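You operate a simulated robot arm through the tools that you are given. There is no shell and no other tool. Be economical: measure what you need, move in short steps, check, and stop when the job is done.

You run a simulated robot arm. Do the job below in one go: nothing can be reset, and whatever is moved stays where it is left.

TASK
Pack the blue deck in the folding board, then fold and latch it.
Fine: last, slide it back next to the score board.

The check looks at the end state, three seconds after you hand in, the way a careful person would. Anything else that was tipped, shoved, dropped, spilled or broken makes it a failure. Flat cloth is picked up by pressing the open fingertips on it (5 to 10 N) and closing them slowly along it; thin cloth reads only 2 to 8 mm in the jaws.

THE ROBOT
A 7-joint arm with a two-finger parallel gripper, fixed in place. Base frame: the origin is at the foot of the arm, x ahead of it, y to its left, z up. Lengths are in cm, angles in degrees, forces in N, time in s.
Its first joint turns from -115.0 to 115.0 degrees. Payload 3.91 kg.
The tool frame sits at the grasp point between the pads (the TCP): z along the fingers, y along the line on which they close. The tips reach 3 cm beyond it. Largest opening 11 cm; finger width 2, thickness 1; the body of the gripper, 4.8 by 11.2 cm, starts 5.5 cm behind the TCP.
Orientation is told as [roll, pitch, yaw] about the base's x, y, z axes, in that order, counted from this pose: with the fingers straight down and closing along the base's y, the tool's x points along the base's -x, its y along +y and its z along -z.

THE INTERFACE
- The arm moves only by the tool play_rows. Its argument "targets" is a list of rows, each an object (a shift or turn left out is 0, a gripper value left out holds the last) with "translation": the shift along the tool's x, y, z in units of 25 mm (1.0 is 25 mm), a list of three; "rotation": the turn, a rotation vector about the tool's x, y, z in units of 4 degrees (1.0 is 4 degrees), a list of three. In form: [{"translation": [dx, dy, dz], "rotation": [wx, wy, wz]}, ...]. A call has 1 to 12 rows; each row shifts and turns the commanded pose from where the row before left it, along the tool's axes as they then stand. "fingers" is the closure, from 0 (fully open) to 1 (shut), set as the call begins (left out, the last holds). A call with a number of a shift or a turn outside -1 to 1 is refused whole. A row lasts 0.2 s, in which the tool goes at most 5 cm and 8.6 degrees; a call with a longer step from one row to the next is refused whole, and so is a gripper value outside its range. Where a pose cannot be reached the arm comes as near as it can. A force on the tool above 90 N (or 10 N above the force at the start of the call, whichever is more), or a blocked arm, ends the call early, and 0.2 s more pass. Each finger travels about 10.8 cm/s and halts on what it meets, pressing with about 27 N; the grip force reading is that of the motor and also rises with nothing between the fingers. The clock runs only during rows and for 0.2 s after the last one: add rows that do not move to give the fingers time. It gives the time, the measured TCP pose, the force on the tool (base axes), the opening and the grip force at its end, in the units of the frame above (readings bear some noise).
- Cameras (640 x 400 px; columns grow to the right, rows downward): "scene" is fixed at [22.04, 65.18, 130.82]; the picture's right is [-0.93, -0.37, 0.00], its down [-0.27, 0.67, -0.69] and it looks along [0.26, -0.64, -0.72] (base axes); focal length 214 px, centre (320, 200). "wrist" rides on the gripper at [-3.6, 0, -5.7] in the tool frame; the picture's right is [0.00, -1.00, 0.00], its down [0.97, 0.00, -0.24] and it looks along [0.24, 0.00, 0.97] (tool axes); focal length 218 px, centre (320, 200). There is no depth. A picture from a camera that has moved, and an enlarged one, comes with that camera's place and axes in the base frame and with its lens.
- camera(camera): a new picture of that camera. It takes no simulated time.
- move_column(by): slides the trunk up (or, below 0, down) by that many cm; the arm rides with it, the base frame stays. It gives what a move gives, with no picture.
- zoom(camera, box): a new picture of the part [left, top, right, bottom] of that camera's present view, enlarged. It takes no simulated time.
- hand_in(): hands the job in; it is judged then, once.

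Go step by step. Nothing tells you positions but the pictures and the camera data: compare them with the known pose of the tool, close in by small moves and look again before you grip or let go. The budget is 120 turns and 68 pictures, counting those below and the enlarged ones. Unless the task says otherwise, let go and move clear before handing in, and close with one line.

The tools are called as a command line: name --argument value ..., lists and objects as JSON in quotes. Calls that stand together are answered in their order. play_rows: Moves the arm, as the interface text tells. Its arguments: {"type":"object","properties":{"targets":{"type":"array","items":{"type":"object","properties":{"translation":{"type":"array","items":{"type":"number"}},"rotation":{"type":"array","items":{"type":"number"}}}}},"fingers":{"type":"number"}},"required":["targets"]} The other tools are called the same way: move_column (by) slides the trunk up or down; camera (camera) takes a picture; zoom (camera, box) takes an enlarged picture of a part of a camera's view; hand_in () hands the job in.

At the start:

```text
clock: 0.0
position: [27.86, 42.22, 115.12]
tool_rot: [-0.1, 0.0, -0.1]
ft_force: [0.8, -0.1, -0.7]
grip_width: 10.98
grip_force: 0.1
trunk travel left (down, up): [-70.0, 29.0]
```

scene: 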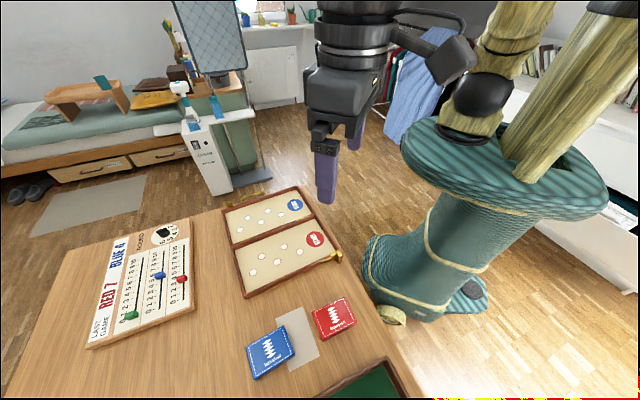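
wrist: 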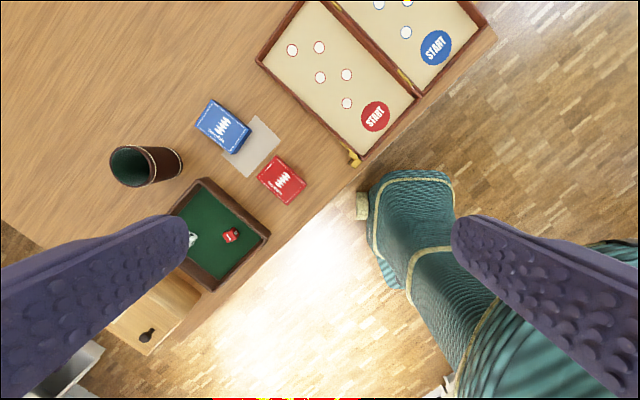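

I see the open two-leaf board (red and blue halves), score board to its left in the scene, two decks near a grey card, a dice tray and a cup. I'll look closer before moving.

zoom --camera "scene" --box '[200, 170, 360, 310]'

zoom --camera "scene" --box '[60, 200, 400, 400]'

zoom --camera "wrist" --box '[90, 0, 500, 300]'

```text
2.86 times, centred on (280, 240) of scene
camera zoom: at [22.04, 65.18, 130.82], right [-0.93, -0.37, 0.0], down [-0.27, 0.67, -0.69], along [0.26, -0.64, -0.72], focal length 613 px, centre (434, 86)
```

zoom: 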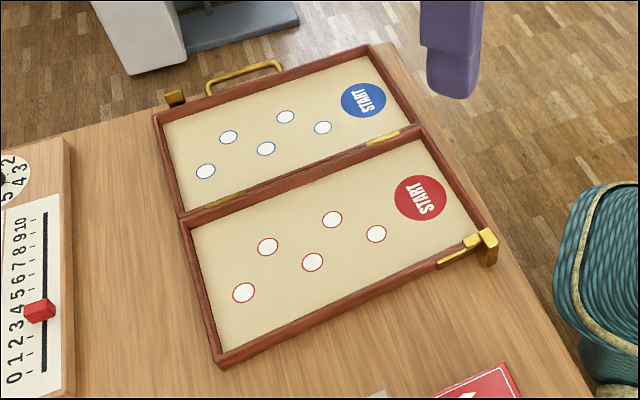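

```text
1.88 times, centred on (230, 300) of scene
camera zoom: at [22.04, 65.18, 130.82], right [-0.93, -0.37, 0.0], down [-0.27, 0.67, -0.69], along [0.26, -0.64, -0.72], focal length 404 px, centre (489, 12)
```

zoom: 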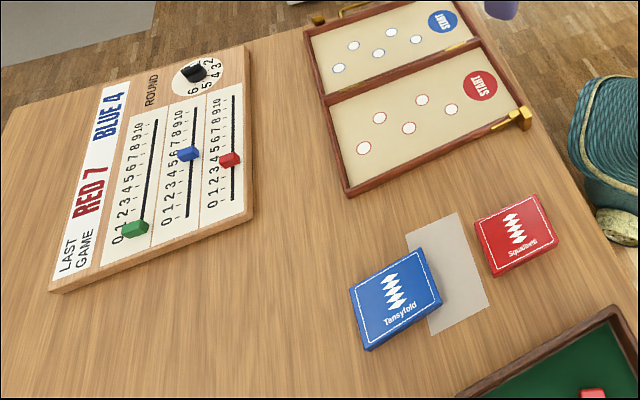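

```text
1.33 times, centred on (295, 150) of wrist
camera zoom: at [31.37, 42.24, 120.75], right [0.0, -1.0, 0.0], down [-0.97, 0.0, 0.24], along [-0.24, 0.0, -0.97], focal length 291 px, centre (353, 267)
```

zoom: 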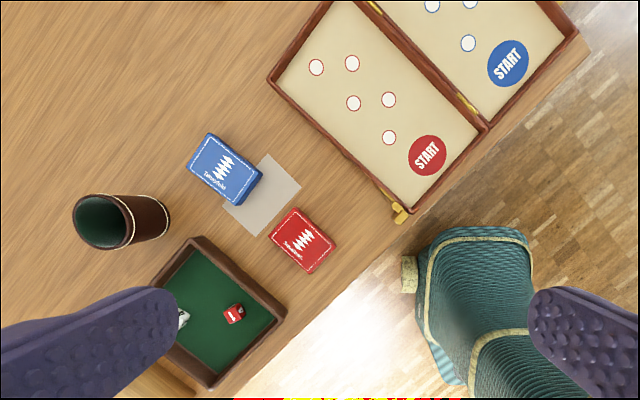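

The parallax between both cameras puts the tabletop near z≈74 rather than 4.2, and the blue deck near (35, 61). I'll test reach by moving over the deck while staying high.

play_rows --targets '[{"translation": [-0.35, 0.96, 0.3]}, {"translation": [-0.35, 0.96, 0.3]}, {"translation": [-0.35, 0.96, 0.3]}, {"translation": [-0.35, 0.96, 0.3]}, {"translation": [-0.35, 0.96, 0.3]}, {"translation": [-0.35, 0.96, 0.3]}, {"translation": [-0.35, 0.96, 0.3]}, {"translation": [-0.35, 0.96, 0.3]}]' --fingers 0

camera --camera "wrist"

```text
clock: 1.8
position: [35.01, 61.51, 108.83]
tool_rot: [-0.2, 0.0, 0.0]
ft_force: [-0.2, -0.2, 0.2]
grip_width: 10.98
grip_force: 0.0
trunk travel left (down, up): [-70.0, 29.0]
```

```text
62 pictures are left
camera wrist: at [38.6, 61.62, 114.57], right [0.0, -1.0, 0.0], down [-0.97, 0.0, 0.24], along [-0.24, 0.0, -0.97], focal length 218 px, centre (320, 200)
```

wrist: 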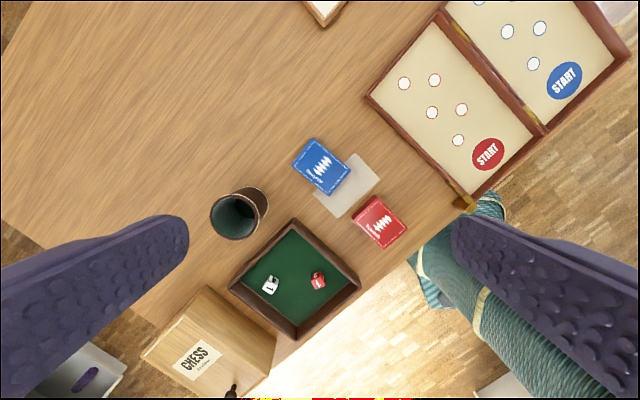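

The deck sits right where I computed it, and the reach is fine. Next I look at the board from above.

play_rows --targets '[{"translation": [-0.05, -0.93, 0.2]}, {"translation": [-0.05, -0.93, 0.2]}, {"translation": [-0.05, -0.93, 0.2]}, {"translation": [-0.05, -0.93, 0.2]}, {"translation": [-0.05, -0.93, 0.2]}, {"translation": [-0.05, -0.93, 0.2]}, {"translation": [-0.05, -0.93, 0.2]}, {"translation": [-0.05, -0.93, 0.2]}, {"translation": [-0.05, -0.93, 0.2]}, {"translation": [-0.05, -0.93, 0.2]}]'

camera --camera "wrist"

```text
clock: 4.0
position: [36.09, 38.19, 104.04]
tool_rot: [0.0, 0.0, 0.0]
ft_force: [-0.6, -0.2, 0.9]
grip_width: 11.02
grip_force: 0.0
trunk travel left (down, up): [-70.0, 29.0]
```

```text
61 pictures are left
camera wrist: at [39.65, 38.22, 109.74], right [0.0, -1.0, 0.0], down [-0.97, 0.0, 0.24], along [-0.24, 0.0, -0.97], focal length 218 px, centre (320, 200)
```

wrist: 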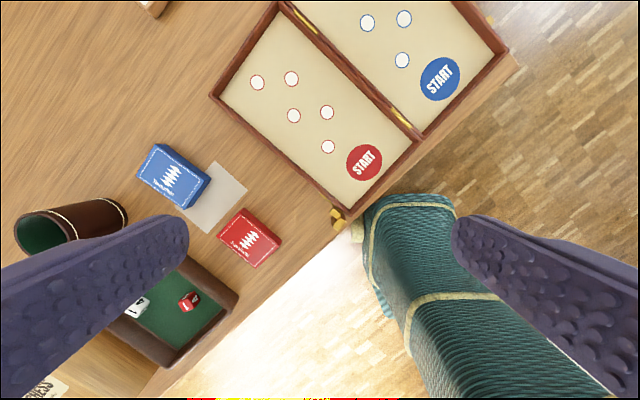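

The board is about 26 × 16 cm per leaf with its hinge at about 48°, and the deck is parallel to it. I'll zoom in on the latch hardware and the frame.

zoom --camera "scene" --box '[300, 235, 360, 273]'

zoom --camera "scene" --box '[215, 180, 295, 230]'

zoom --camera "wrist" --box '[290, 160, 386, 220]'

zoom --camera "scene" --box '[240, 280, 368, 390]'

```text
10.53 times, centred on (330, 254) of scene
camera zoom: at [22.04, 65.18, 130.82], right [-0.93, -0.37, 0.0], down [-0.27, 0.67, -0.69], along [0.26, -0.64, -0.72], focal length 2258 px, centre (215, -368)
```

zoom: 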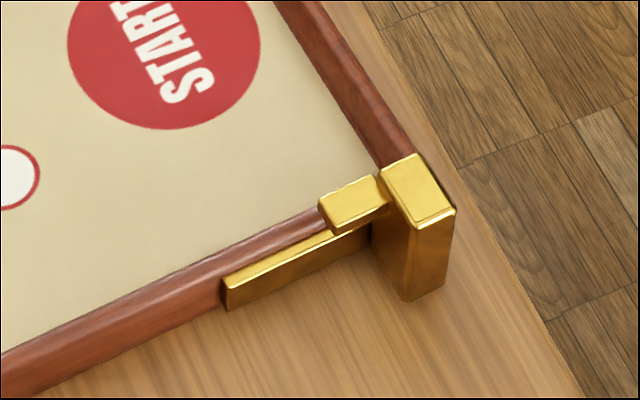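

```text
8.00 times, centred on (255, 205) of scene
camera zoom: at [22.04, 65.18, 130.82], right [-0.93, -0.37, 0.0], down [-0.27, 0.67, -0.69], along [0.26, -0.64, -0.72], focal length 1716 px, centre (840, 160)
```

zoom: 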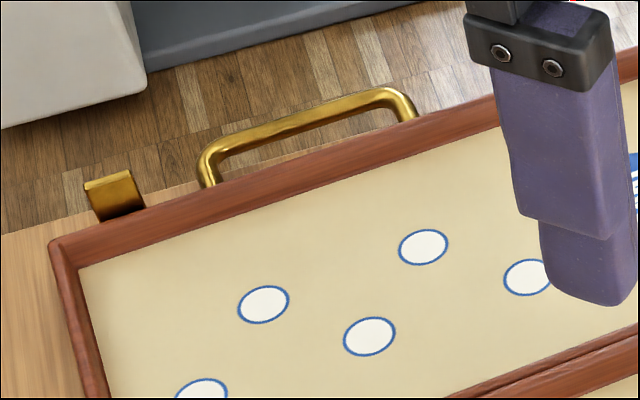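

```text
6.67 times, centred on (338, 190) of wrist
camera zoom: at [39.65, 38.22, 109.74], right [0.0, -1.0, 0.0], down [-0.97, 0.0, 0.24], along [-0.24, 0.0, -0.97], focal length 1455 px, centre (200, 267)
```

zoom: 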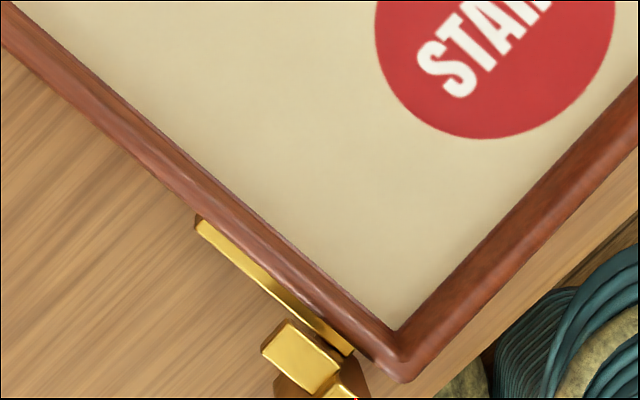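

```text
3.64 times, centred on (304, 335) of scene
camera zoom: at [22.04, 65.18, 130.82], right [-0.93, -0.37, 0.0], down [-0.27, 0.67, -0.69], along [0.26, -0.64, -0.72], focal length 780 px, centre (378, -291)
```

zoom: 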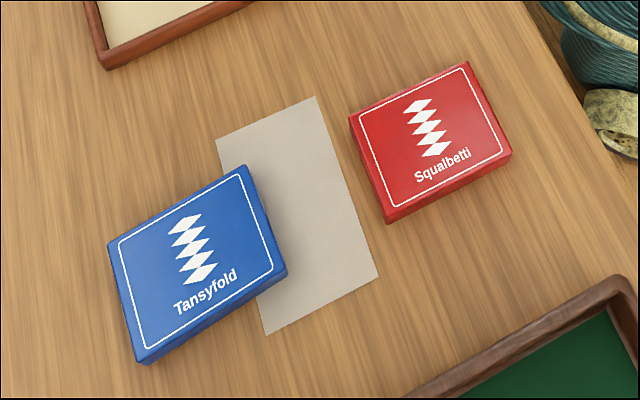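

The latch is a post with a nub riding a short rail on the red leaf's outer edge. I need to see the blue leaf's outer edge for its keeper, so I'll move there.

play_rows --targets '[{"translation": [-1, -0.8, 0]}, {"translation": [-1, -0.8, 0]}, {"translation": [-1, -0.8, 0]}, {"translation": [-1, -0.8, 0]}, {"translation": [-1, -0.8, 0]}, {"translation": [-1, -0.8, 0]}, {"translation": [-1, -0.8, 0]}, {"translation": [-1, -0.8, 0]}]'

camera --camera "wrist"

zoom --camera "scene" --box '[60, 180, 360, 368]'

```text
clock: 5.8
position: [56.03, 22.14, 104.03]
tool_rot: [0.0, 0.0, 0.0]
ft_force: [0.1, 0.6, 0.6]
grip_width: 10.99
grip_force: 0.0
trunk travel left (down, up): [-70.0, 29.0]
```

```text
56 pictures are left
camera wrist: at [59.63, 22.17, 109.78], right [0.0, -1.0, 0.0], down [-0.97, 0.0, 0.24], along [-0.24, 0.0, -0.97], focal length 218 px, centre (320, 200)
```

wrist: 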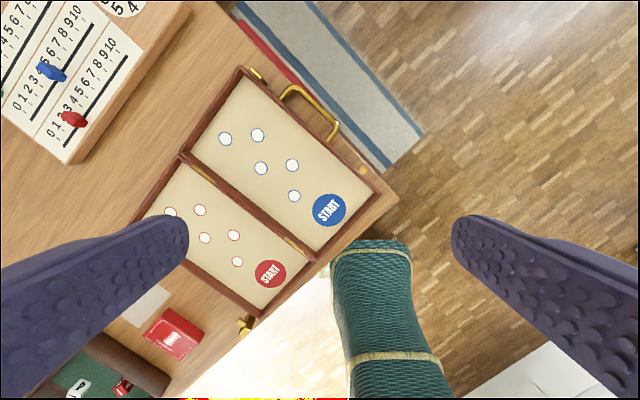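

```text
2.13 times, centred on (210, 274) of scene
camera zoom: at [22.04, 65.18, 130.82], right [-0.93, -0.37, 0.0], down [-0.27, 0.67, -0.69], along [0.26, -0.64, -0.72], focal length 456 px, centre (554, 43)
```

zoom: 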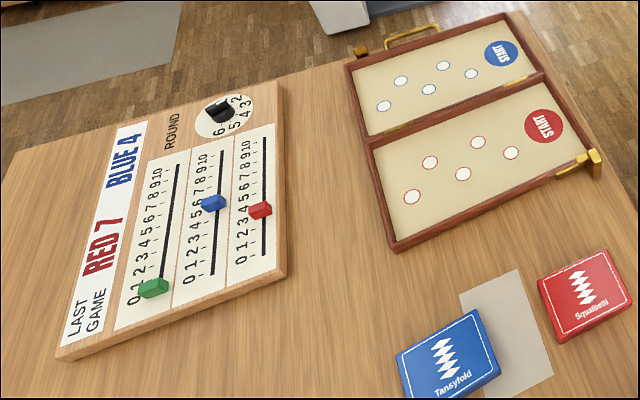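

zoom --camera "wrist" --box '[220, 50, 400, 210]'

zoom --camera "wrist" --box '[210, 290, 290, 345]'

```text
2.50 times, centred on (310, 130) of wrist
camera zoom: at [59.63, 22.17, 109.78], right [0.0, -1.0, 0.0], down [-0.97, 0.0, 0.24], along [-0.24, 0.0, -0.97], focal length 546 px, centre (345, 375)
```

zoom: 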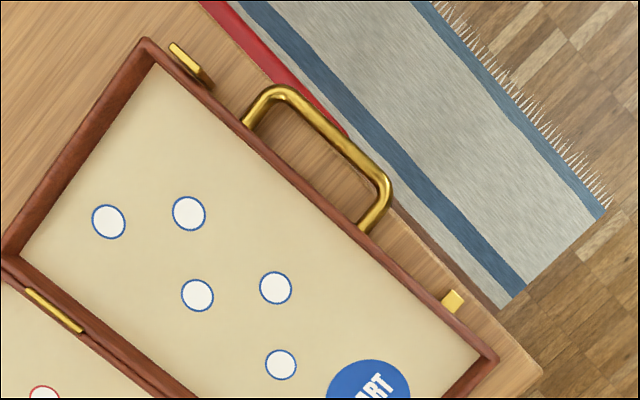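

```text
7.27 times, centred on (250, 318) of wrist
camera zoom: at [59.63, 22.17, 109.78], right [0.0, -1.0, 0.0], down [-0.97, 0.0, 0.24], along [-0.24, 0.0, -0.97], focal length 1587 px, centre (829, -654)
```

zoom: 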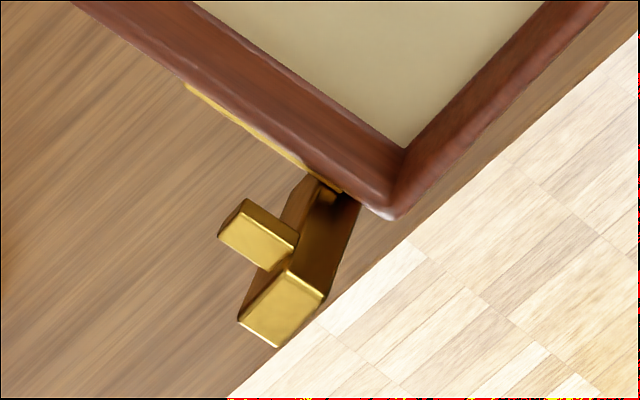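

The mechanism is clear. The blue leaf has a keeper peg on its outer edge, which ends up under the latch nub once the leaf is folded and the post is slid along its rail. The handle is on the same edge. The deck comes first, so I'll move back over it with yaw 48°.

play_rows --targets '[{"translation": [0.53, 1, 0]}, {"translation": [0.53, 1, 0]}, {"translation": [0.53, 1, 0]}, {"translation": [0.53, 1, 0]}, {"translation": [0.53, 1, 0]}, {"translation": [0.53, 1, 0]}, {"translation": [0.53, 1, 0]}, {"translation": [0.53, 1, 0]}, {"translation": [0.53, 1, 0]}, {"translation": [0.53, 1, 0]}, {"translation": [0.53, 1, 0]}, {"translation": [0.53, 1, 0]}]'

play_rows --targets '[{"translation": [0.5, 0.9, 0.3], "rotation": [0, 0, -1]}, {"translation": [0.5, 0.9, 0.3], "rotation": [0, 0, -1]}, {"translation": [0.4, 1, 0.3], "rotation": [0, 0, -1]}, {"translation": [0.3, 1, 0.3], "rotation": [0, 0, -1]}, {"rotation": [0, 0, -1]}, {"rotation": [0, 0, -1]}, {"rotation": [0, 0, -1]}, {"rotation": [0, 0, -1]}, {"rotation": [0, 0, -1]}, {"rotation": [0, 0, -1]}, {"rotation": [0, 0, -1]}, {"rotation": [0, 0, -1]}]'

camera --camera "wrist"

```text
clock: 8.4
position: [40.19, 52.19, 104.09]
tool_rot: [-0.1, 0.0, 0.0]
ft_force: [-0.7, 0.2, 0.0]
grip_width: 10.99
grip_force: 0.0
trunk travel left (down, up): [-70.0, 29.0]
```

```text
clock: 11.0
position: [35.03, 61.29, 101.07]
tool_rot: [0.0, 0.0, 48.1]
ft_force: [-1.0, 0.1, 0.3]
grip_width: 11.01
grip_force: 0.0
trunk travel left (down, up): [-70.0, 29.0]
```

```text
52 pictures are left
camera wrist: at [37.34, 63.95, 106.74], right [0.74, -0.67, 0.0], down [-0.65, -0.72, 0.24], along [-0.16, -0.18, -0.97], focal length 218 px, centre (320, 200)
```

wrist: 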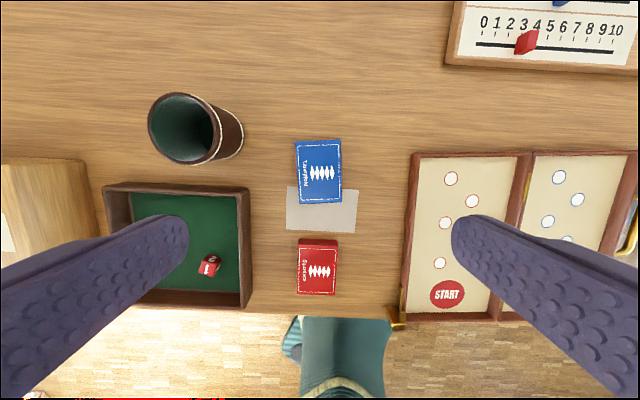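

The tool is centred over the deck and aligned with it. I'm descending.

play_rows --targets '[{"translation": [0, 0, 0.88]}, {"translation": [0, 0, 0.88]}, {"translation": [0, 0, 0.88]}, {"translation": [0, 0, 0.88]}, {"translation": [0, 0, 0.88]}, {"translation": [0, 0, 0.88]}, {"translation": [0, 0, 0.88]}, {"translation": [0, 0, 0.88]}, {"translation": [0, 0, 0.88]}, {"translation": [0, 0, 0.88]}]'

camera --camera "wrist"

zoom --camera "scene" --box '[190, 270, 350, 370]'

```text
clock: 13.2
position: [35.01, 61.31, 79.18]
tool_rot: [-0.1, 0.0, 48.0]
ft_force: [1.1, -0.9, 0.0]
grip_width: 11.01
grip_force: 0.1
trunk travel left (down, up): [-70.0, 29.0]
```

```text
51 pictures are left
camera wrist: at [37.37, 63.97, 84.76], right [0.74, -0.67, 0.0], down [-0.65, -0.72, 0.24], along [-0.16, -0.18, -0.97], focal length 218 px, centre (320, 200)
```

wrist: 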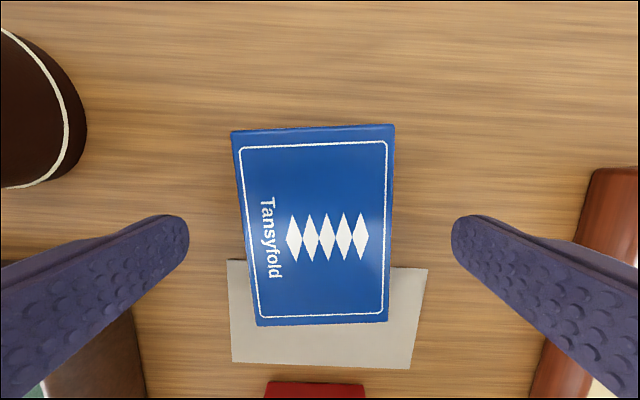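

```text
4.00 times, centred on (270, 320) of scene
camera zoom: at [22.04, 65.18, 130.82], right [-0.93, -0.37, 0.0], down [-0.27, 0.67, -0.69], along [0.26, -0.64, -0.72], focal length 858 px, centre (520, -280)
```

zoom: 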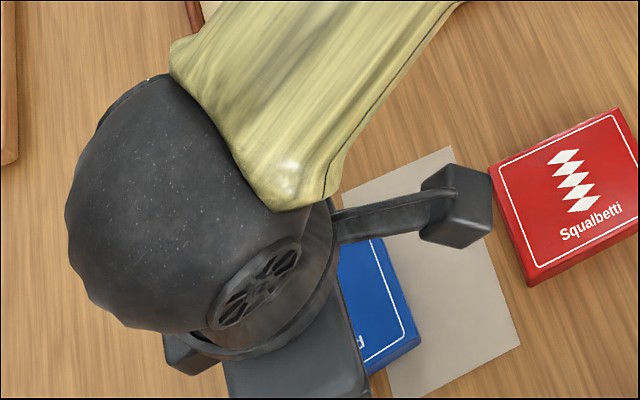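

The deck is about 3° off and 0.3 cm to the left. I'll trim that, descend, then close.

play_rows --targets '[{"translation": [0, 0.12, 0], "rotation": [0, 0, -0.7]}, {"translation": [0, 0, 0.27]}, {"translation": [0, 0, 0.25]}]'

play_rows --targets '[{}, {}, {}, {}, {}]' --fingers 1

camera --camera "wrist"

```text
clock: 14.0
position: [34.69, 61.38, 77.71]
tool_rot: [0.0, 0.1, 50.8]
ft_force: [0.3, -0.4, -0.7]
grip_width: 11.0
grip_force: 0.1
trunk travel left (down, up): [-70.0, 29.0]
```

```text
clock: 15.2
position: [34.79, 61.48, 77.77]
tool_rot: [0.1, 0.0, 50.7]
ft_force: [0.5, 0.0, 0.3]
grip_width: 6.13
grip_force: 26.8
trunk travel left (down, up): [-70.0, 29.0]
```

```text
49 pictures are left
camera wrist: at [36.99, 64.27, 83.45], right [0.77, -0.63, 0.0], down [-0.61, -0.75, 0.24], along [-0.15, -0.19, -0.97], focal length 218 px, centre (320, 200)
```

wrist: 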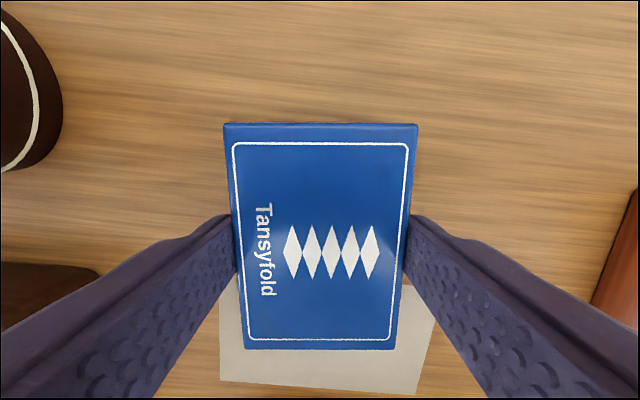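

Gripped at 6.1 cm. I'll lift it and carry it over the red leaf.

play_rows --targets '[{"translation": [0, 0, -0.8]}, {"translation": [0, 0, -0.9]}, {"translation": [0, 0, -0.9]}, {"translation": [0, 0, -0.9]}, {"translation": [0, 0, -0.9]}, {"translation": [0, 0, -0.9]}]'

play_rows --targets '[{"translation": [0.51, -0.955, 0]}, {"translation": [0.51, -0.955, 0]}, {"translation": [0.51, -0.955, 0]}, {"translation": [0.51, -0.955, 0]}, {"translation": [0.51, -0.955, 0]}, {"translation": [0.51, -0.955, 0]}, {"translation": [0.51, -0.955, 0]}, {"translation": [0.51, -0.955, 0]}, {"translation": [0.51, -0.955, 0]}, {"rotation": [0, 0, 0.65]}]'

camera --camera "wrist"

```text
clock: 16.6
position: [34.79, 61.41, 90.88]
tool_rot: [0.1, 0.1, 50.8]
ft_force: [0.1, 0.3, -0.9]
grip_width: 0.0
grip_force: 26.6
trunk travel left (down, up): [-70.0, 29.0]
```

```text
clock: 18.8
position: [44.04, 38.96, 91.07]
tool_rot: [-0.1, 0.0, 48.2]
ft_force: [-0.2, 0.5, 0.4]
grip_width: 0.01
grip_force: 27.4
trunk travel left (down, up): [-70.0, 29.0]
```

```text
48 pictures are left
camera wrist: at [46.45, 41.61, 96.68], right [0.74, -0.67, 0.0], down [-0.65, -0.72, 0.24], along [-0.16, -0.18, -0.97], focal length 218 px, centre (320, 200)
```

wrist: 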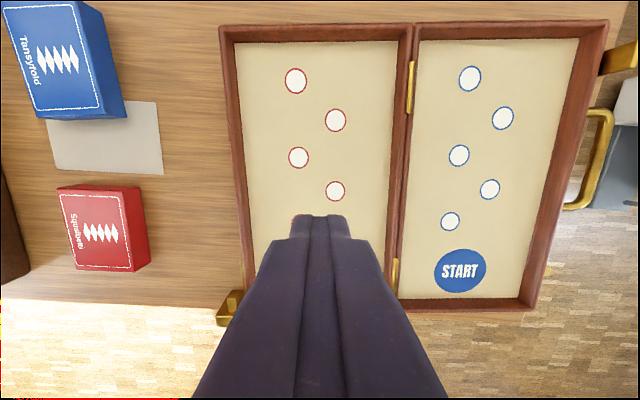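

The deck slipped out on the lift and is still in its place. I'll go back, grip lower, and lift gently.

play_rows --targets '[{"rotation": [0, 0, -0.65]}, {"translation": [-0.51, 0.955, 0]}, {"translation": [-0.51, 0.955, 0]}, {"translation": [-0.51, 0.955, 0]}, {"translation": [-0.51, 0.955, 0]}, {"translation": [-0.51, 0.955, 0]}, {"translation": [-0.51, 0.955, 0]}, {"translation": [-0.51, 0.955, 0]}, {"translation": [-0.51, 0.955, 0]}, {"translation": [-0.51, 0.955, 0]}]' --fingers 0

camera --camera "wrist"

```text
clock: 21.0
position: [34.71, 61.61, 91.0]
tool_rot: [0.0, 0.0, 50.8]
ft_force: [0.2, 0.1, -0.8]
grip_width: 10.99
grip_force: 0.1
trunk travel left (down, up): [-70.0, 29.0]
```

```text
47 pictures are left
camera wrist: at [36.98, 64.39, 96.66], right [0.77, -0.63, 0.0], down [-0.61, -0.75, 0.24], along [-0.15, -0.19, -0.97], focal length 218 px, centre (320, 200)
```

wrist: 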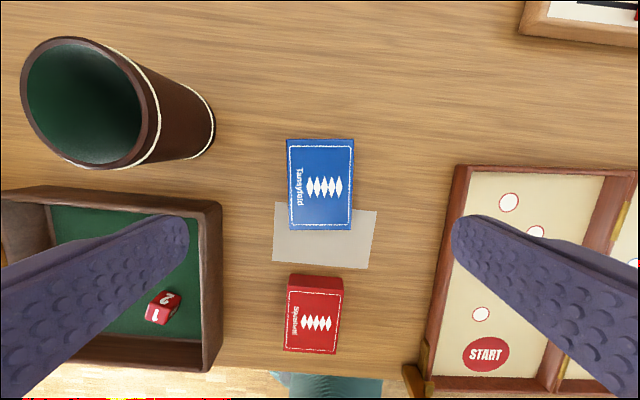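

play_rows --targets '[{"translation": [0, 0, 0.9]}, {"translation": [0, 0, 0.9]}, {"translation": [0, 0, 0.9]}, {"translation": [0, 0, 0.9]}, {"translation": [0, 0, 0.9]}, {"translation": [0, 0, 0.6]}, {"translation": [0, 0, 0.2]}, {"translation": [0, 0, 0.1]}]'

play_rows --targets '[{"translation": [0, 0, 0.06]}, {"translation": [0, 0, 0.06]}, {"translation": [0, 0, 0.06]}]'

```text
clock: 22.8
position: [34.77, 61.37, 77.39]
tool_rot: [0.1, -0.1, 50.8]
ft_force: [-0.8, 0.1, -0.1]
grip_width: 10.99
grip_force: 0.1
trunk travel left (down, up): [-70.0, 29.0]
```

```text
clock: 23.6
position: [34.75, 61.36, 77.05]
tool_rot: [0.0, 0.1, 50.8]
ft_force: [0.0, -0.8, 0.1]
grip_width: 11.0
grip_force: 0.1
trunk travel left (down, up): [-70.0, 29.0]
```

play_rows --targets '[{"translation": [0, 0, 0.08]}, {"translation": [0, 0, 0.08]}, {"translation": [0, 0, 0.08]}]'

camera --camera "wrist"

```text
clock: 24.4
position: [34.76, 61.62, 77.06]
tool_rot: [0.0, -0.5, 50.8]
ft_force: [-2.1, -1.8, 33.8]
grip_width: 10.99
grip_force: 0.1
trunk travel left (down, up): [-70.0, 29.0]
```

```text
46 pictures are left
camera wrist: at [36.94, 64.21, 82.72], right [0.77, -0.63, 0.0], down [-0.61, -0.75, 0.23], along [-0.15, -0.18, -0.97], focal length 218 px, centre (320, 200)
```

wrist: 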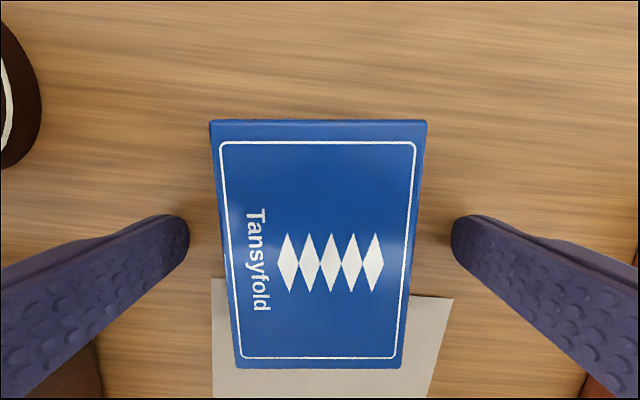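

Table contact puts the surface at about z=74.05. I'll back off 2 mm, close, and lift slowly.

play_rows --targets '[{"translation": [0, 0, -0.32]}, {}]'

play_rows --targets '[{}, {}, {}, {}, {}, {}, {}]' --fingers 1

play_rows --targets '[{"translation": [0, 0, -0.1]}, {"translation": [0, 0, -0.15]}, {"translation": [0, 0, -0.2]}, {"translation": [0, 0, -0.2]}, {"translation": [0, 0, -0.2]}]'

camera --camera "wrist"

```text
clock: 25.0
position: [34.73, 61.33, 77.02]
tool_rot: [0.0, 0.2, 50.6]
ft_force: [0.7, 0.6, 3.4]
grip_width: 10.97
grip_force: 0.0
trunk travel left (down, up): [-70.0, 29.0]
```

```text
clock: 26.6
position: [34.82, 61.57, 77.16]
tool_rot: [0.0, 0.0, 50.8]
ft_force: [-0.3, 0.4, 0.2]
grip_width: 6.14
grip_force: 26.8
trunk travel left (down, up): [-70.0, 29.0]
```

```text
clock: 27.8
position: [34.85, 61.45, 79.33]
tool_rot: [-0.1, 0.0, 50.8]
ft_force: [0.2, -0.6, -1.3]
grip_width: 6.11
grip_force: 27.4
trunk travel left (down, up): [-70.0, 29.0]
```

```text
45 pictures are left
camera wrist: at [36.98, 64.22, 85.06], right [0.77, -0.63, 0.0], down [-0.61, -0.75, 0.24], along [-0.15, -0.19, -0.97], focal length 218 px, centre (320, 200)
```

wrist: 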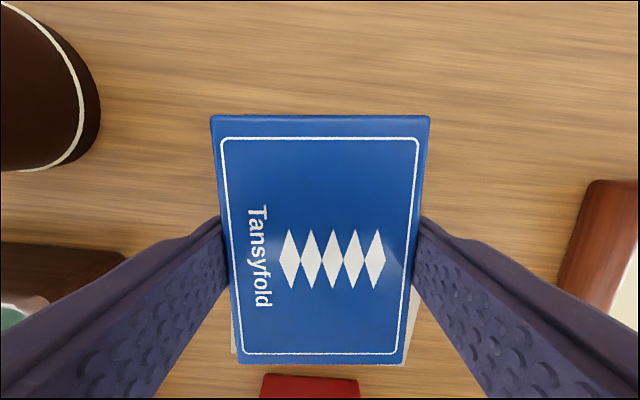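

The deck is held. I'll raise it further and carry it over the red leaf more slowly.

play_rows --targets '[{"translation": [0, 0, -0.25]}, {"translation": [0, 0, -0.35]}, {"translation": [0, 0, -0.4]}, {"translation": [0, 0, -0.4]}, {"translation": [0, 0, -0.4]}, {"translation": [0, 0, -0.35]}, {"translation": [0, 0, -0.2]}]'

play_rows --targets '[{"translation": [0.2, -0.37, 0]}, {"translation": [0.4, -0.745, 0]}, {"translation": [0.44, -0.83, 0]}, {"translation": [0.44, -0.83, 0]}, {"translation": [0.44, -0.83, 0]}, {"translation": [0.44, -0.83, 0]}, {"translation": [0.44, -0.83, 0]}, {"translation": [0.44, -0.83, 0]}, {"translation": [0.44, -0.83, 0]}, {"translation": [0.44, -0.83, 0]}, {"translation": [0.3, -0.52, 0]}, {"translation": [0.17, -0.32, 0], "rotation": [0, 0, 0.65]}]'

camera --camera "wrist"

zoom --camera "scene" --box '[200, 170, 360, 310]'

```text
clock: 29.4
position: [34.85, 61.52, 85.26]
tool_rot: [-0.1, 0.1, 50.7]
ft_force: [1.4, 0.7, -0.4]
grip_width: 6.13
grip_force: 27.1
trunk travel left (down, up): [-70.0, 29.0]
```

```text
clock: 32.0
position: [44.08, 38.97, 85.33]
tool_rot: [0.2, 0.0, 48.3]
ft_force: [1.0, 0.2, -1.4]
grip_width: 6.13
grip_force: 27.1
trunk travel left (down, up): [-70.0, 29.0]
```

```text
44 pictures are left
camera wrist: at [46.46, 41.68, 90.96], right [0.75, -0.67, 0.0], down [-0.65, -0.72, 0.24], along [-0.16, -0.18, -0.97], focal length 218 px, centre (320, 200)
```

wrist: 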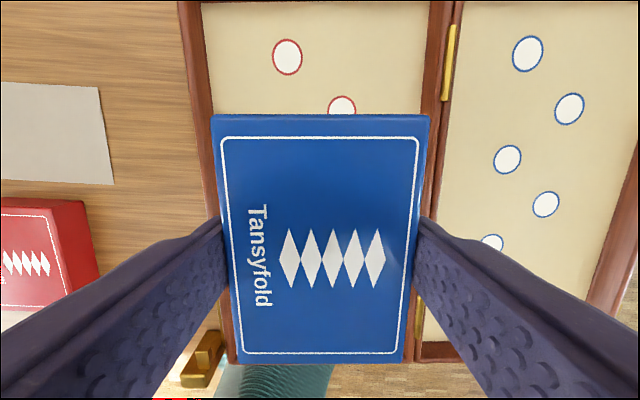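

```text
2.86 times, centred on (280, 240) of scene
camera zoom: at [22.04, 65.18, 130.82], right [-0.93, -0.37, 0.0], down [-0.27, 0.67, -0.69], along [0.26, -0.64, -0.72], focal length 613 px, centre (434, 86)
```

zoom: 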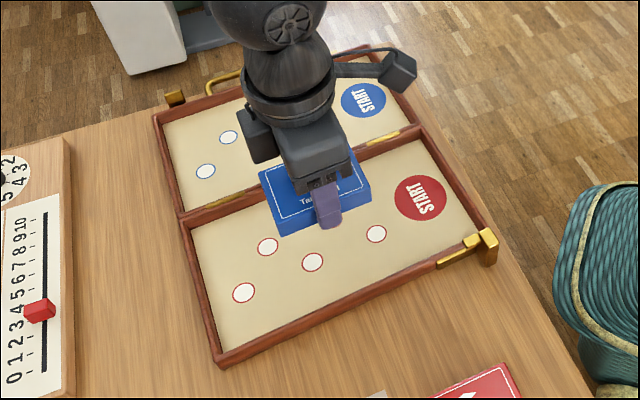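

The deck is over the centre of the leaf. I'm lowering it.

play_rows --targets '[{"translation": [0, 0, 0.3]}, {"translation": [0, 0, 0.4]}, {"translation": [0, 0, 0.5]}, {"translation": [0, 0, 0.5]}, {"translation": [0, 0, 0.4]}, {"translation": [0, 0, 0.35]}, {"translation": [0, 0, 0.25]}, {"translation": [0, 0, 0.1]}]'

play_rows --targets '[{"translation": [0, 0, 0.06]}, {"translation": [0, 0, 0.06]}, {"translation": [0, 0, 0.06]}]'

```text
clock: 33.8
position: [44.29, 39.02, 78.31]
tool_rot: [0.1, 0.0, 48.3]
ft_force: [-0.8, 0.7, -0.9]
grip_width: 6.12
grip_force: 27.4
trunk travel left (down, up): [-70.0, 29.0]
```

```text
clock: 34.6
position: [44.14, 38.88, 77.75]
tool_rot: [0.0, 0.0, 48.1]
ft_force: [0.1, -0.8, -0.9]
grip_width: 6.12
grip_force: 27.0
trunk travel left (down, up): [-70.0, 29.0]
```

play_rows --targets '[{"translation": [0, 0, 0.06]}, {"translation": [0, 0, 0.06]}, {"translation": [0, 0, 0.06]}]'

zoom --camera "scene" --box '[230, 190, 330, 260]'

```text
clock: 35.4
position: [44.06, 38.96, 77.53]
tool_rot: [0.0, -0.1, 48.1]
ft_force: [1.3, -1.1, 11.3]
grip_width: 6.13
grip_force: 26.9
trunk travel left (down, up): [-70.0, 29.0]
```

```text
5.71 times, centred on (280, 225) of scene
camera zoom: at [22.04, 65.18, 130.82], right [-0.93, -0.37, 0.0], down [-0.27, 0.67, -0.69], along [0.26, -0.64, -0.72], focal length 1226 px, centre (549, 57)
```

zoom: 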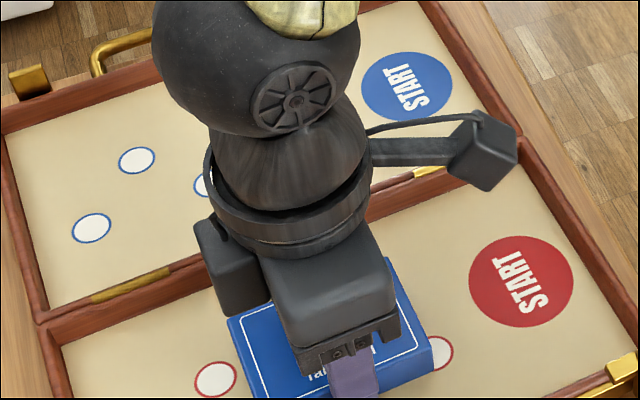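

It has touched the leaf floor. I'll open part way, rise straight up, and look.

play_rows --targets '[{"translation": [0, 0, -0.05]}, {}, {}]' --fingers 0.25

play_rows --targets '[{"translation": [0, 0, -0.2]}, {"translation": [0, 0, -0.4]}, {"translation": [0, 0, -0.8]}, {"translation": [0, 0, -0.8]}, {"translation": [0, 0, -0.8]}, {"translation": [0, 0, -0.8]}, {"translation": [0, -0.8, -0.8]}, {"translation": [0, -0.9, -0.8]}, {"translation": [0, -0.9, 0]}, {"translation": [0, -0.9, 0]}]'

camera --camera "wrist"

```text
clock: 36.2
position: [44.22, 38.96, 77.53]
tool_rot: [0.0, -0.1, 48.3]
ft_force: [2.0, 1.5, 0.4]
grip_width: 8.23
grip_force: 0.5
trunk travel left (down, up): [-70.0, 29.0]
```

```text
clock: 38.4
position: [50.82, 33.06, 91.01]
tool_rot: [0.0, 0.0, 48.2]
ft_force: [0.2, 0.3, -0.1]
grip_width: 8.24
grip_force: 0.1
trunk travel left (down, up): [-70.0, 29.0]
```

```text
41 pictures are left
camera wrist: at [53.16, 35.73, 96.67], right [0.75, -0.67, 0.0], down [-0.65, -0.72, 0.24], along [-0.16, -0.18, -0.97], focal length 218 px, centre (320, 200)
```

wrist: 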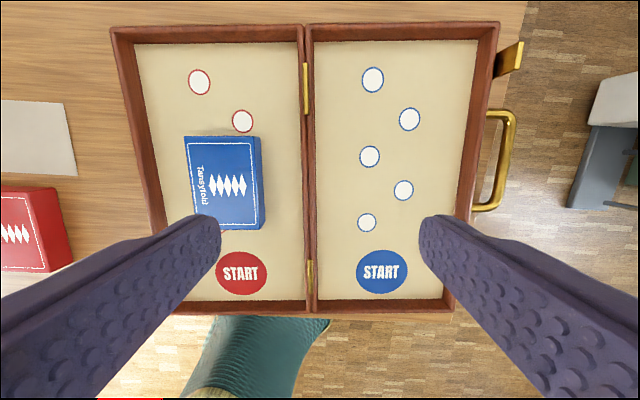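

The deck now lies in the red leaf. Next is the handle on the blue leaf's outer edge, at about (65.7, 22.5), so I'll go over it with a narrow finger opening.

play_rows --targets '[{"translation": [-0.1, -0.91, 0.2]}, {"translation": [-0.1, -0.91, 0.2]}, {"translation": [-0.1, -0.91, 0.2]}, {"translation": [-0.1, -0.91, 0.2]}, {"translation": [-0.1, -0.91, 0.2]}, {"translation": [-0.1, -0.91, 0.2]}, {"translation": [-0.1, -0.91, 0.2]}, {"translation": [-0.1, -0.91, 0.2]}]' --fingers 0.79

camera --camera "wrist"

```text
clock: 40.2
position: [65.7, 22.4, 86.91]
tool_rot: [0.0, -0.1, 48.2]
ft_force: [0.0, 0.1, -0.4]
grip_width: 2.32
grip_force: 0.0
trunk travel left (down, up): [-70.0, 29.0]
```

```text
40 pictures are left
camera wrist: at [68.06, 25.12, 92.68], right [0.75, -0.67, 0.0], down [-0.65, -0.72, 0.24], along [-0.16, -0.18, -0.97], focal length 218 px, centre (320, 200)
```

wrist: 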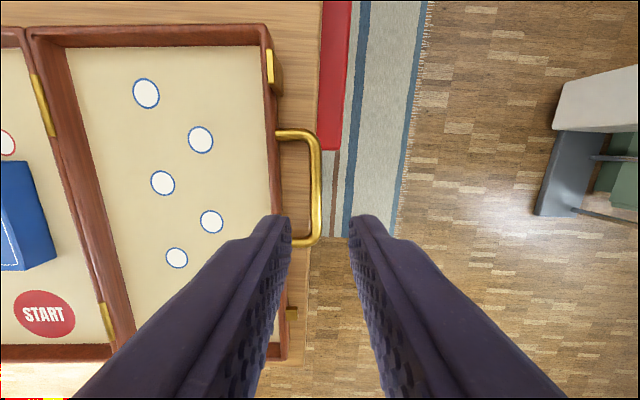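

play_rows --targets '[{"translation": [0, 0.12, 0]}, {"translation": [0, 0, 0.7]}, {"translation": [0, 0, 0.7]}, {"translation": [0, 0, 0.6]}, {"translation": [0, 0, 0.5]}, {"translation": [0, 0, 0.4]}]'

camera --camera "wrist"

zoom --camera "scene" --box '[215, 170, 311, 230]'

```text
clock: 41.6
position: [65.35, 22.67, 79.75]
tool_rot: [0.0, 0.0, 48.2]
ft_force: [0.8, 0.0, -0.2]
grip_width: 2.29
grip_force: 0.0
trunk travel left (down, up): [-70.0, 29.0]
```

```text
39 pictures are left
camera wrist: at [67.74, 25.36, 85.37], right [0.75, -0.67, 0.0], down [-0.65, -0.72, 0.24], along [-0.16, -0.18, -0.97], focal length 218 px, centre (320, 200)
```

wrist: 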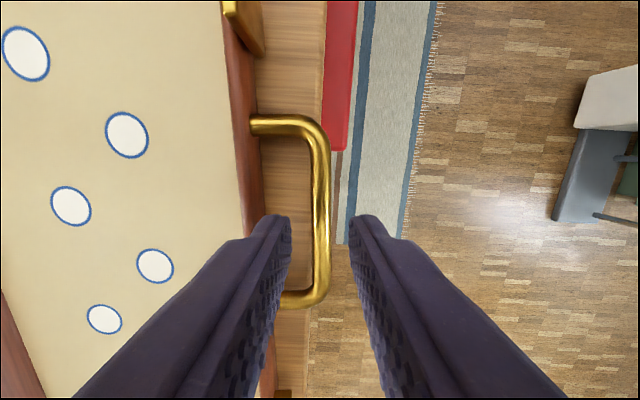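

```text
6.67 times, centred on (263, 200) of scene
camera zoom: at [22.04, 65.18, 130.82], right [-0.93, -0.37, 0.0], down [-0.27, 0.67, -0.69], along [0.26, -0.64, -0.72], focal length 1430 px, centre (700, 200)
```

zoom: 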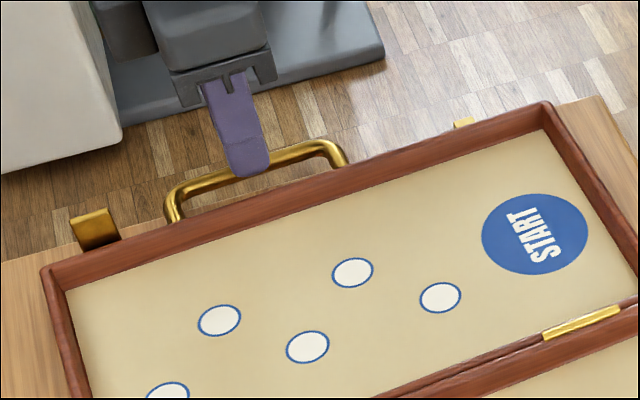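

The fingers straddle the bar with the inner one inside the loop. I'll descend to z≈77.4 and close.

play_rows --targets '[{"translation": [0, 0, 0.4]}, {"translation": [0, 0, 0.3]}, {"translation": [0, 0, 0.24]}]'

play_rows --targets '[{}, {}, {}]' --fingers 1

camera --camera "wrist"

```text
clock: 42.4
position: [65.38, 22.63, 77.37]
tool_rot: [0.0, 0.1, 48.3]
ft_force: [-0.1, -0.3, -0.3]
grip_width: 2.33
grip_force: 0.1
trunk travel left (down, up): [-70.0, 29.0]
```

```text
clock: 43.2
position: [65.42, 22.68, 77.4]
tool_rot: [0.0, -0.1, 48.2]
ft_force: [-1.1, 1.8, 0.3]
grip_width: 0.99
grip_force: 26.8
trunk travel left (down, up): [-70.0, 29.0]
```

```text
37 pictures are left
camera wrist: at [67.73, 25.36, 83.07], right [0.75, -0.67, 0.0], down [-0.65, -0.72, 0.24], along [-0.16, -0.18, -0.97], focal length 218 px, centre (320, 200)
```

wrist: 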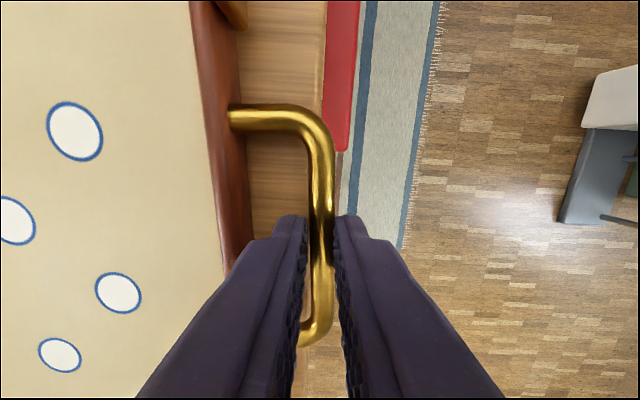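

The bar is gripped at 0.99 cm. I'll start folding on an arc of about 19 cm around the hinge, first to about 43°.

play_rows --targets '[{"translation": [0, 0.003, -0.597]}, {"translation": [0, 0.049, -0.595]}, {"translation": [0, 0.096, -0.589]}, {"translation": [0, 0.142, -0.58]}, {"translation": [0, 0.187, -0.567]}, {"translation": [0, 0.231, -0.551]}, {"translation": [0, 0.273, -0.531]}, {"translation": [0, 0.314, -0.508]}, {"translation": [0, 0.353, -0.481]}, {"translation": [0, 0.39, -0.452]}]'

camera --camera "scene"

```text
clock: 45.4
position: [61.66, 25.98, 91.22]
tool_rot: [0.1, 0.1, 48.2]
ft_force: [1.8, -4.1, 2.7]
grip_width: 0.96
grip_force: 26.9
trunk travel left (down, up): [-70.0, 29.0]
```

```text
36 pictures are left
```

scene: 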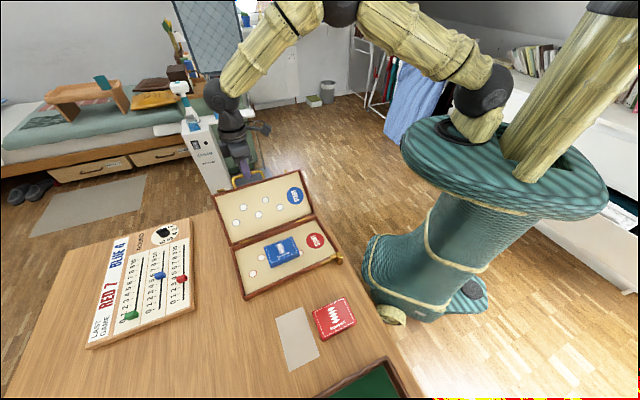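

The leaf is following. I'll continue to about 88°.

play_rows --targets '[{"translation": [0, 0.424, -0.42]}, {"translation": [0, 0.456, -0.386]}, {"translation": [0, 0.485, -0.349]}, {"translation": [0, 0.51, -0.31]}, {"translation": [0, 0.533, -0.269]}, {"translation": [0, 0.553, -0.226]}, {"translation": [0, 0.569, -0.182]}, {"translation": [0, 0.581, -0.137]}, {"translation": [0, 0.59, -0.091]}, {"translation": [0, 0.595, -0.044]}]'

zoom --camera "scene" --box '[180, 120, 380, 310]'

camera --camera "wrist"

```text
clock: 47.6
position: [51.73, 35.02, 97.36]
tool_rot: [0.0, -0.1, 48.2]
ft_force: [3.4, 1.4, 23.0]
grip_width: 0.97
grip_force: 27.2
trunk travel left (down, up): [-70.0, 29.0]
```

```text
2.11 times, centred on (280, 215) of scene
camera zoom: at [22.04, 65.18, 130.82], right [-0.93, -0.37, 0.0], down [-0.27, 0.67, -0.69], along [0.26, -0.64, -0.72], focal length 452 px, centre (404, 168)
```

zoom: 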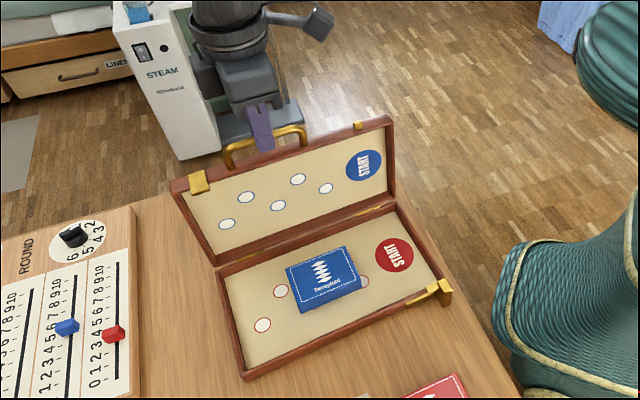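

```text
34 pictures are left
camera wrist: at [53.96, 37.58, 102.96], right [0.75, -0.67, 0.0], down [-0.65, -0.72, 0.24], along [-0.16, -0.18, -0.97], focal length 218 px, centre (320, 200)
```

wrist: 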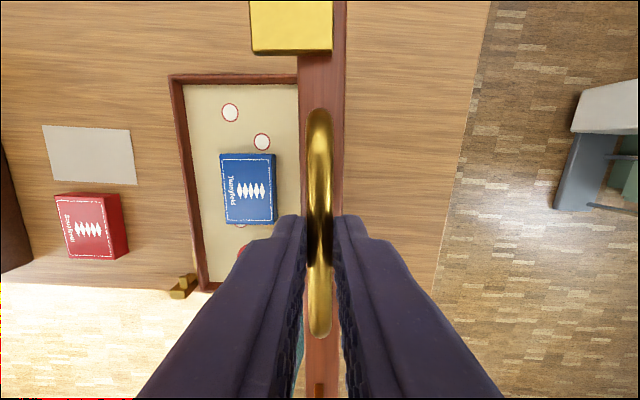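

It is upright, with a slight excess down-push because the true radius is a bit larger. I'll correct for that and go over centre.

play_rows --targets '[{"translation": [0, 0.61, -0.06]}, {"translation": [0, 0.608, -0.01]}, {"translation": [0, 0.602, 0.098]}, {"translation": [0, 0.593, 0.145]}, {"translation": [0, 0.579, 0.191]}, {"translation": [0, 0.563, 0.236]}, {"translation": [0, 0.542, 0.279]}, {"translation": [0, 0.519, 0.321]}, {"translation": [0, 0.492, 0.361]}, {"translation": [0, 0.462, 0.398]}]'

zoom --camera "scene" --box '[180, 120, 380, 310]'

```text
clock: 49.8
position: [41.39, 44.1, 92.06]
tool_rot: [0.0, 0.0, 48.1]
ft_force: [-2.8, -0.5, -0.2]
grip_width: 0.97
grip_force: 27.3
trunk travel left (down, up): [-70.0, 29.0]
```

```text
2.11 times, centred on (280, 215) of scene
camera zoom: at [22.04, 65.18, 130.82], right [-0.93, -0.37, 0.0], down [-0.27, 0.67, -0.69], along [0.26, -0.64, -0.72], focal length 452 px, centre (404, 168)
```

zoom: 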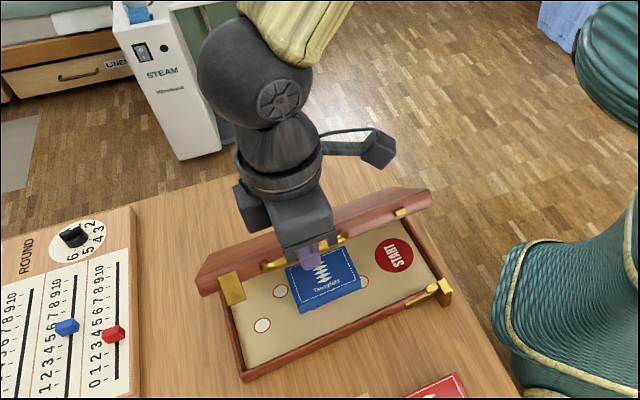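

The fold is past centre and low-force. I'll continue to about 164° and check the latch clearance.

play_rows --targets '[{"translation": [0, 0.429, 0.433]}, {"translation": [0, 0.394, 0.466]}, {"translation": [0, 0.356, 0.495]}, {"translation": [0, 0.316, 0.521]}, {"translation": [0, 0.275, 0.545]}, {"translation": [0, 0.231, 0.565]}, {"translation": [0, 0.186, 0.581]}]'

zoom --camera "scene" --box '[220, 200, 380, 300]'

camera --camera "wrist"

```text
clock: 51.4
position: [37.32, 47.85, 83.09]
tool_rot: [0.0, 0.1, 48.2]
ft_force: [-1.0, 0.1, -0.1]
grip_width: 0.95
grip_force: 26.7
trunk travel left (down, up): [-70.0, 29.0]
```

```text
4.00 times, centred on (300, 250) of scene
camera zoom: at [22.04, 65.18, 130.82], right [-0.93, -0.37, 0.0], down [-0.27, 0.67, -0.69], along [0.26, -0.64, -0.72], focal length 858 px, centre (400, 0)
```

zoom: 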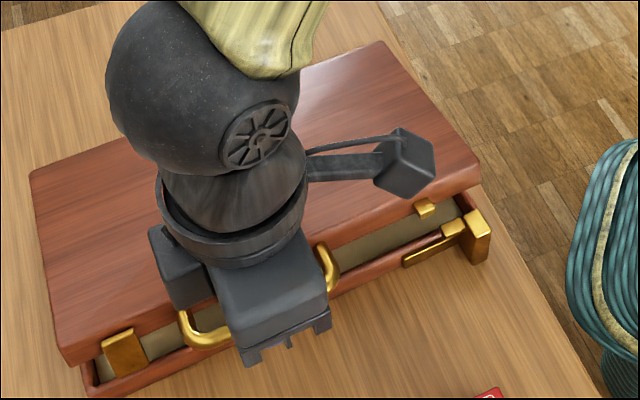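

```text
31 pictures are left
camera wrist: at [39.61, 50.51, 88.76], right [0.74, -0.67, 0.0], down [-0.65, -0.72, 0.24], along [-0.16, -0.18, -0.97], focal length 218 px, centre (320, 200)
```

wrist: 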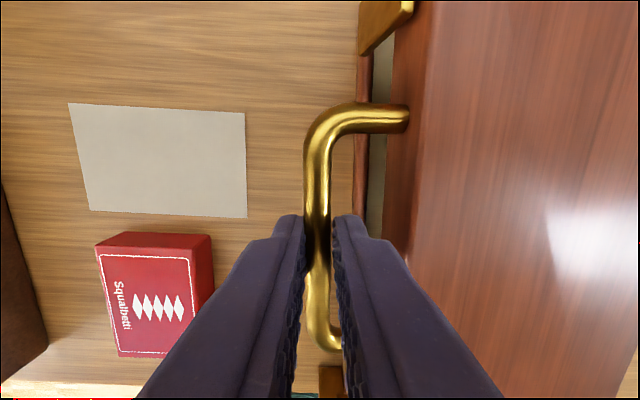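

The peg clears the latch nub on its inner side. I'll lower the last bit carefully.

play_rows --targets '[{"translation": [0, 0.14, 0.594]}, {"translation": [0, 0.093, 0.603]}, {"translation": [0, 0.03, 0.2]}, {"translation": [0, 0.01, 0.15]}, {"translation": [0, 0, 0.1]}]'

zoom --camera "scene" --box '[220, 200, 380, 300]'

```text
clock: 52.6
position: [36.79, 48.21, 79.11]
tool_rot: [-0.1, 0.0, 48.2]
ft_force: [-2.3, -1.7, 0.1]
grip_width: 0.96
grip_force: 27.0
trunk travel left (down, up): [-70.0, 29.0]
```

```text
4.00 times, centred on (300, 250) of scene
camera zoom: at [22.04, 65.18, 130.82], right [-0.93, -0.37, 0.0], down [-0.27, 0.67, -0.69], along [0.26, -0.64, -0.72], focal length 858 px, centre (400, 0)
```

zoom: 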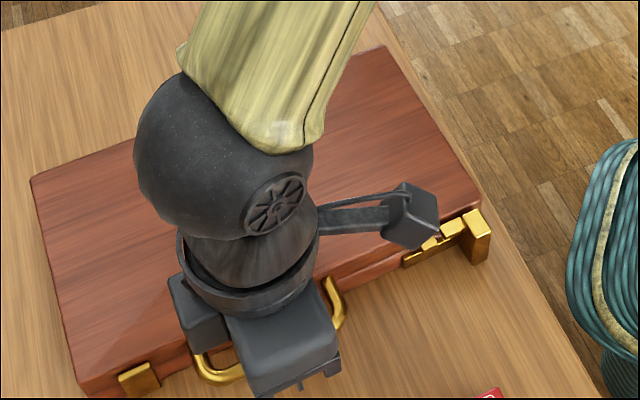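

play_rows --targets '[{"translation": [0, 0, 0.08]}, {"translation": [0, 0, 0.08]}, {"translation": [0, 0, 0.08]}, {"translation": [0, 0, 0.08]}]'

camera --camera "wrist"

```text
clock: 53.6
position: [36.77, 48.23, 78.44]
tool_rot: [0.0, -0.2, 48.2]
ft_force: [-0.6, 2.3, 18.3]
grip_width: 0.97
grip_force: 27.3
trunk travel left (down, up): [-70.0, 29.0]
```

```text
29 pictures are left
camera wrist: at [39.12, 50.98, 84.06], right [0.75, -0.67, 0.0], down [-0.65, -0.72, 0.24], along [-0.16, -0.18, -0.97], focal length 218 px, centre (320, 200)
```

wrist: 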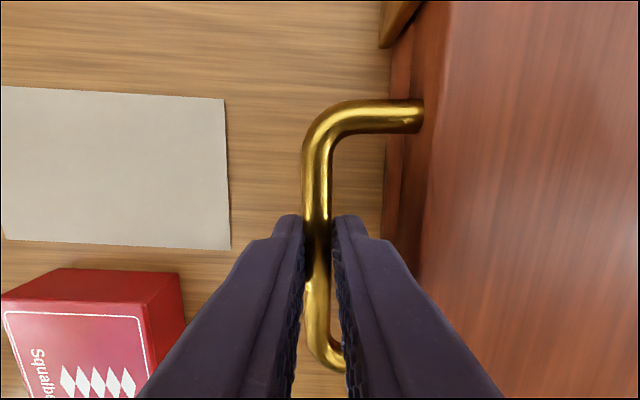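

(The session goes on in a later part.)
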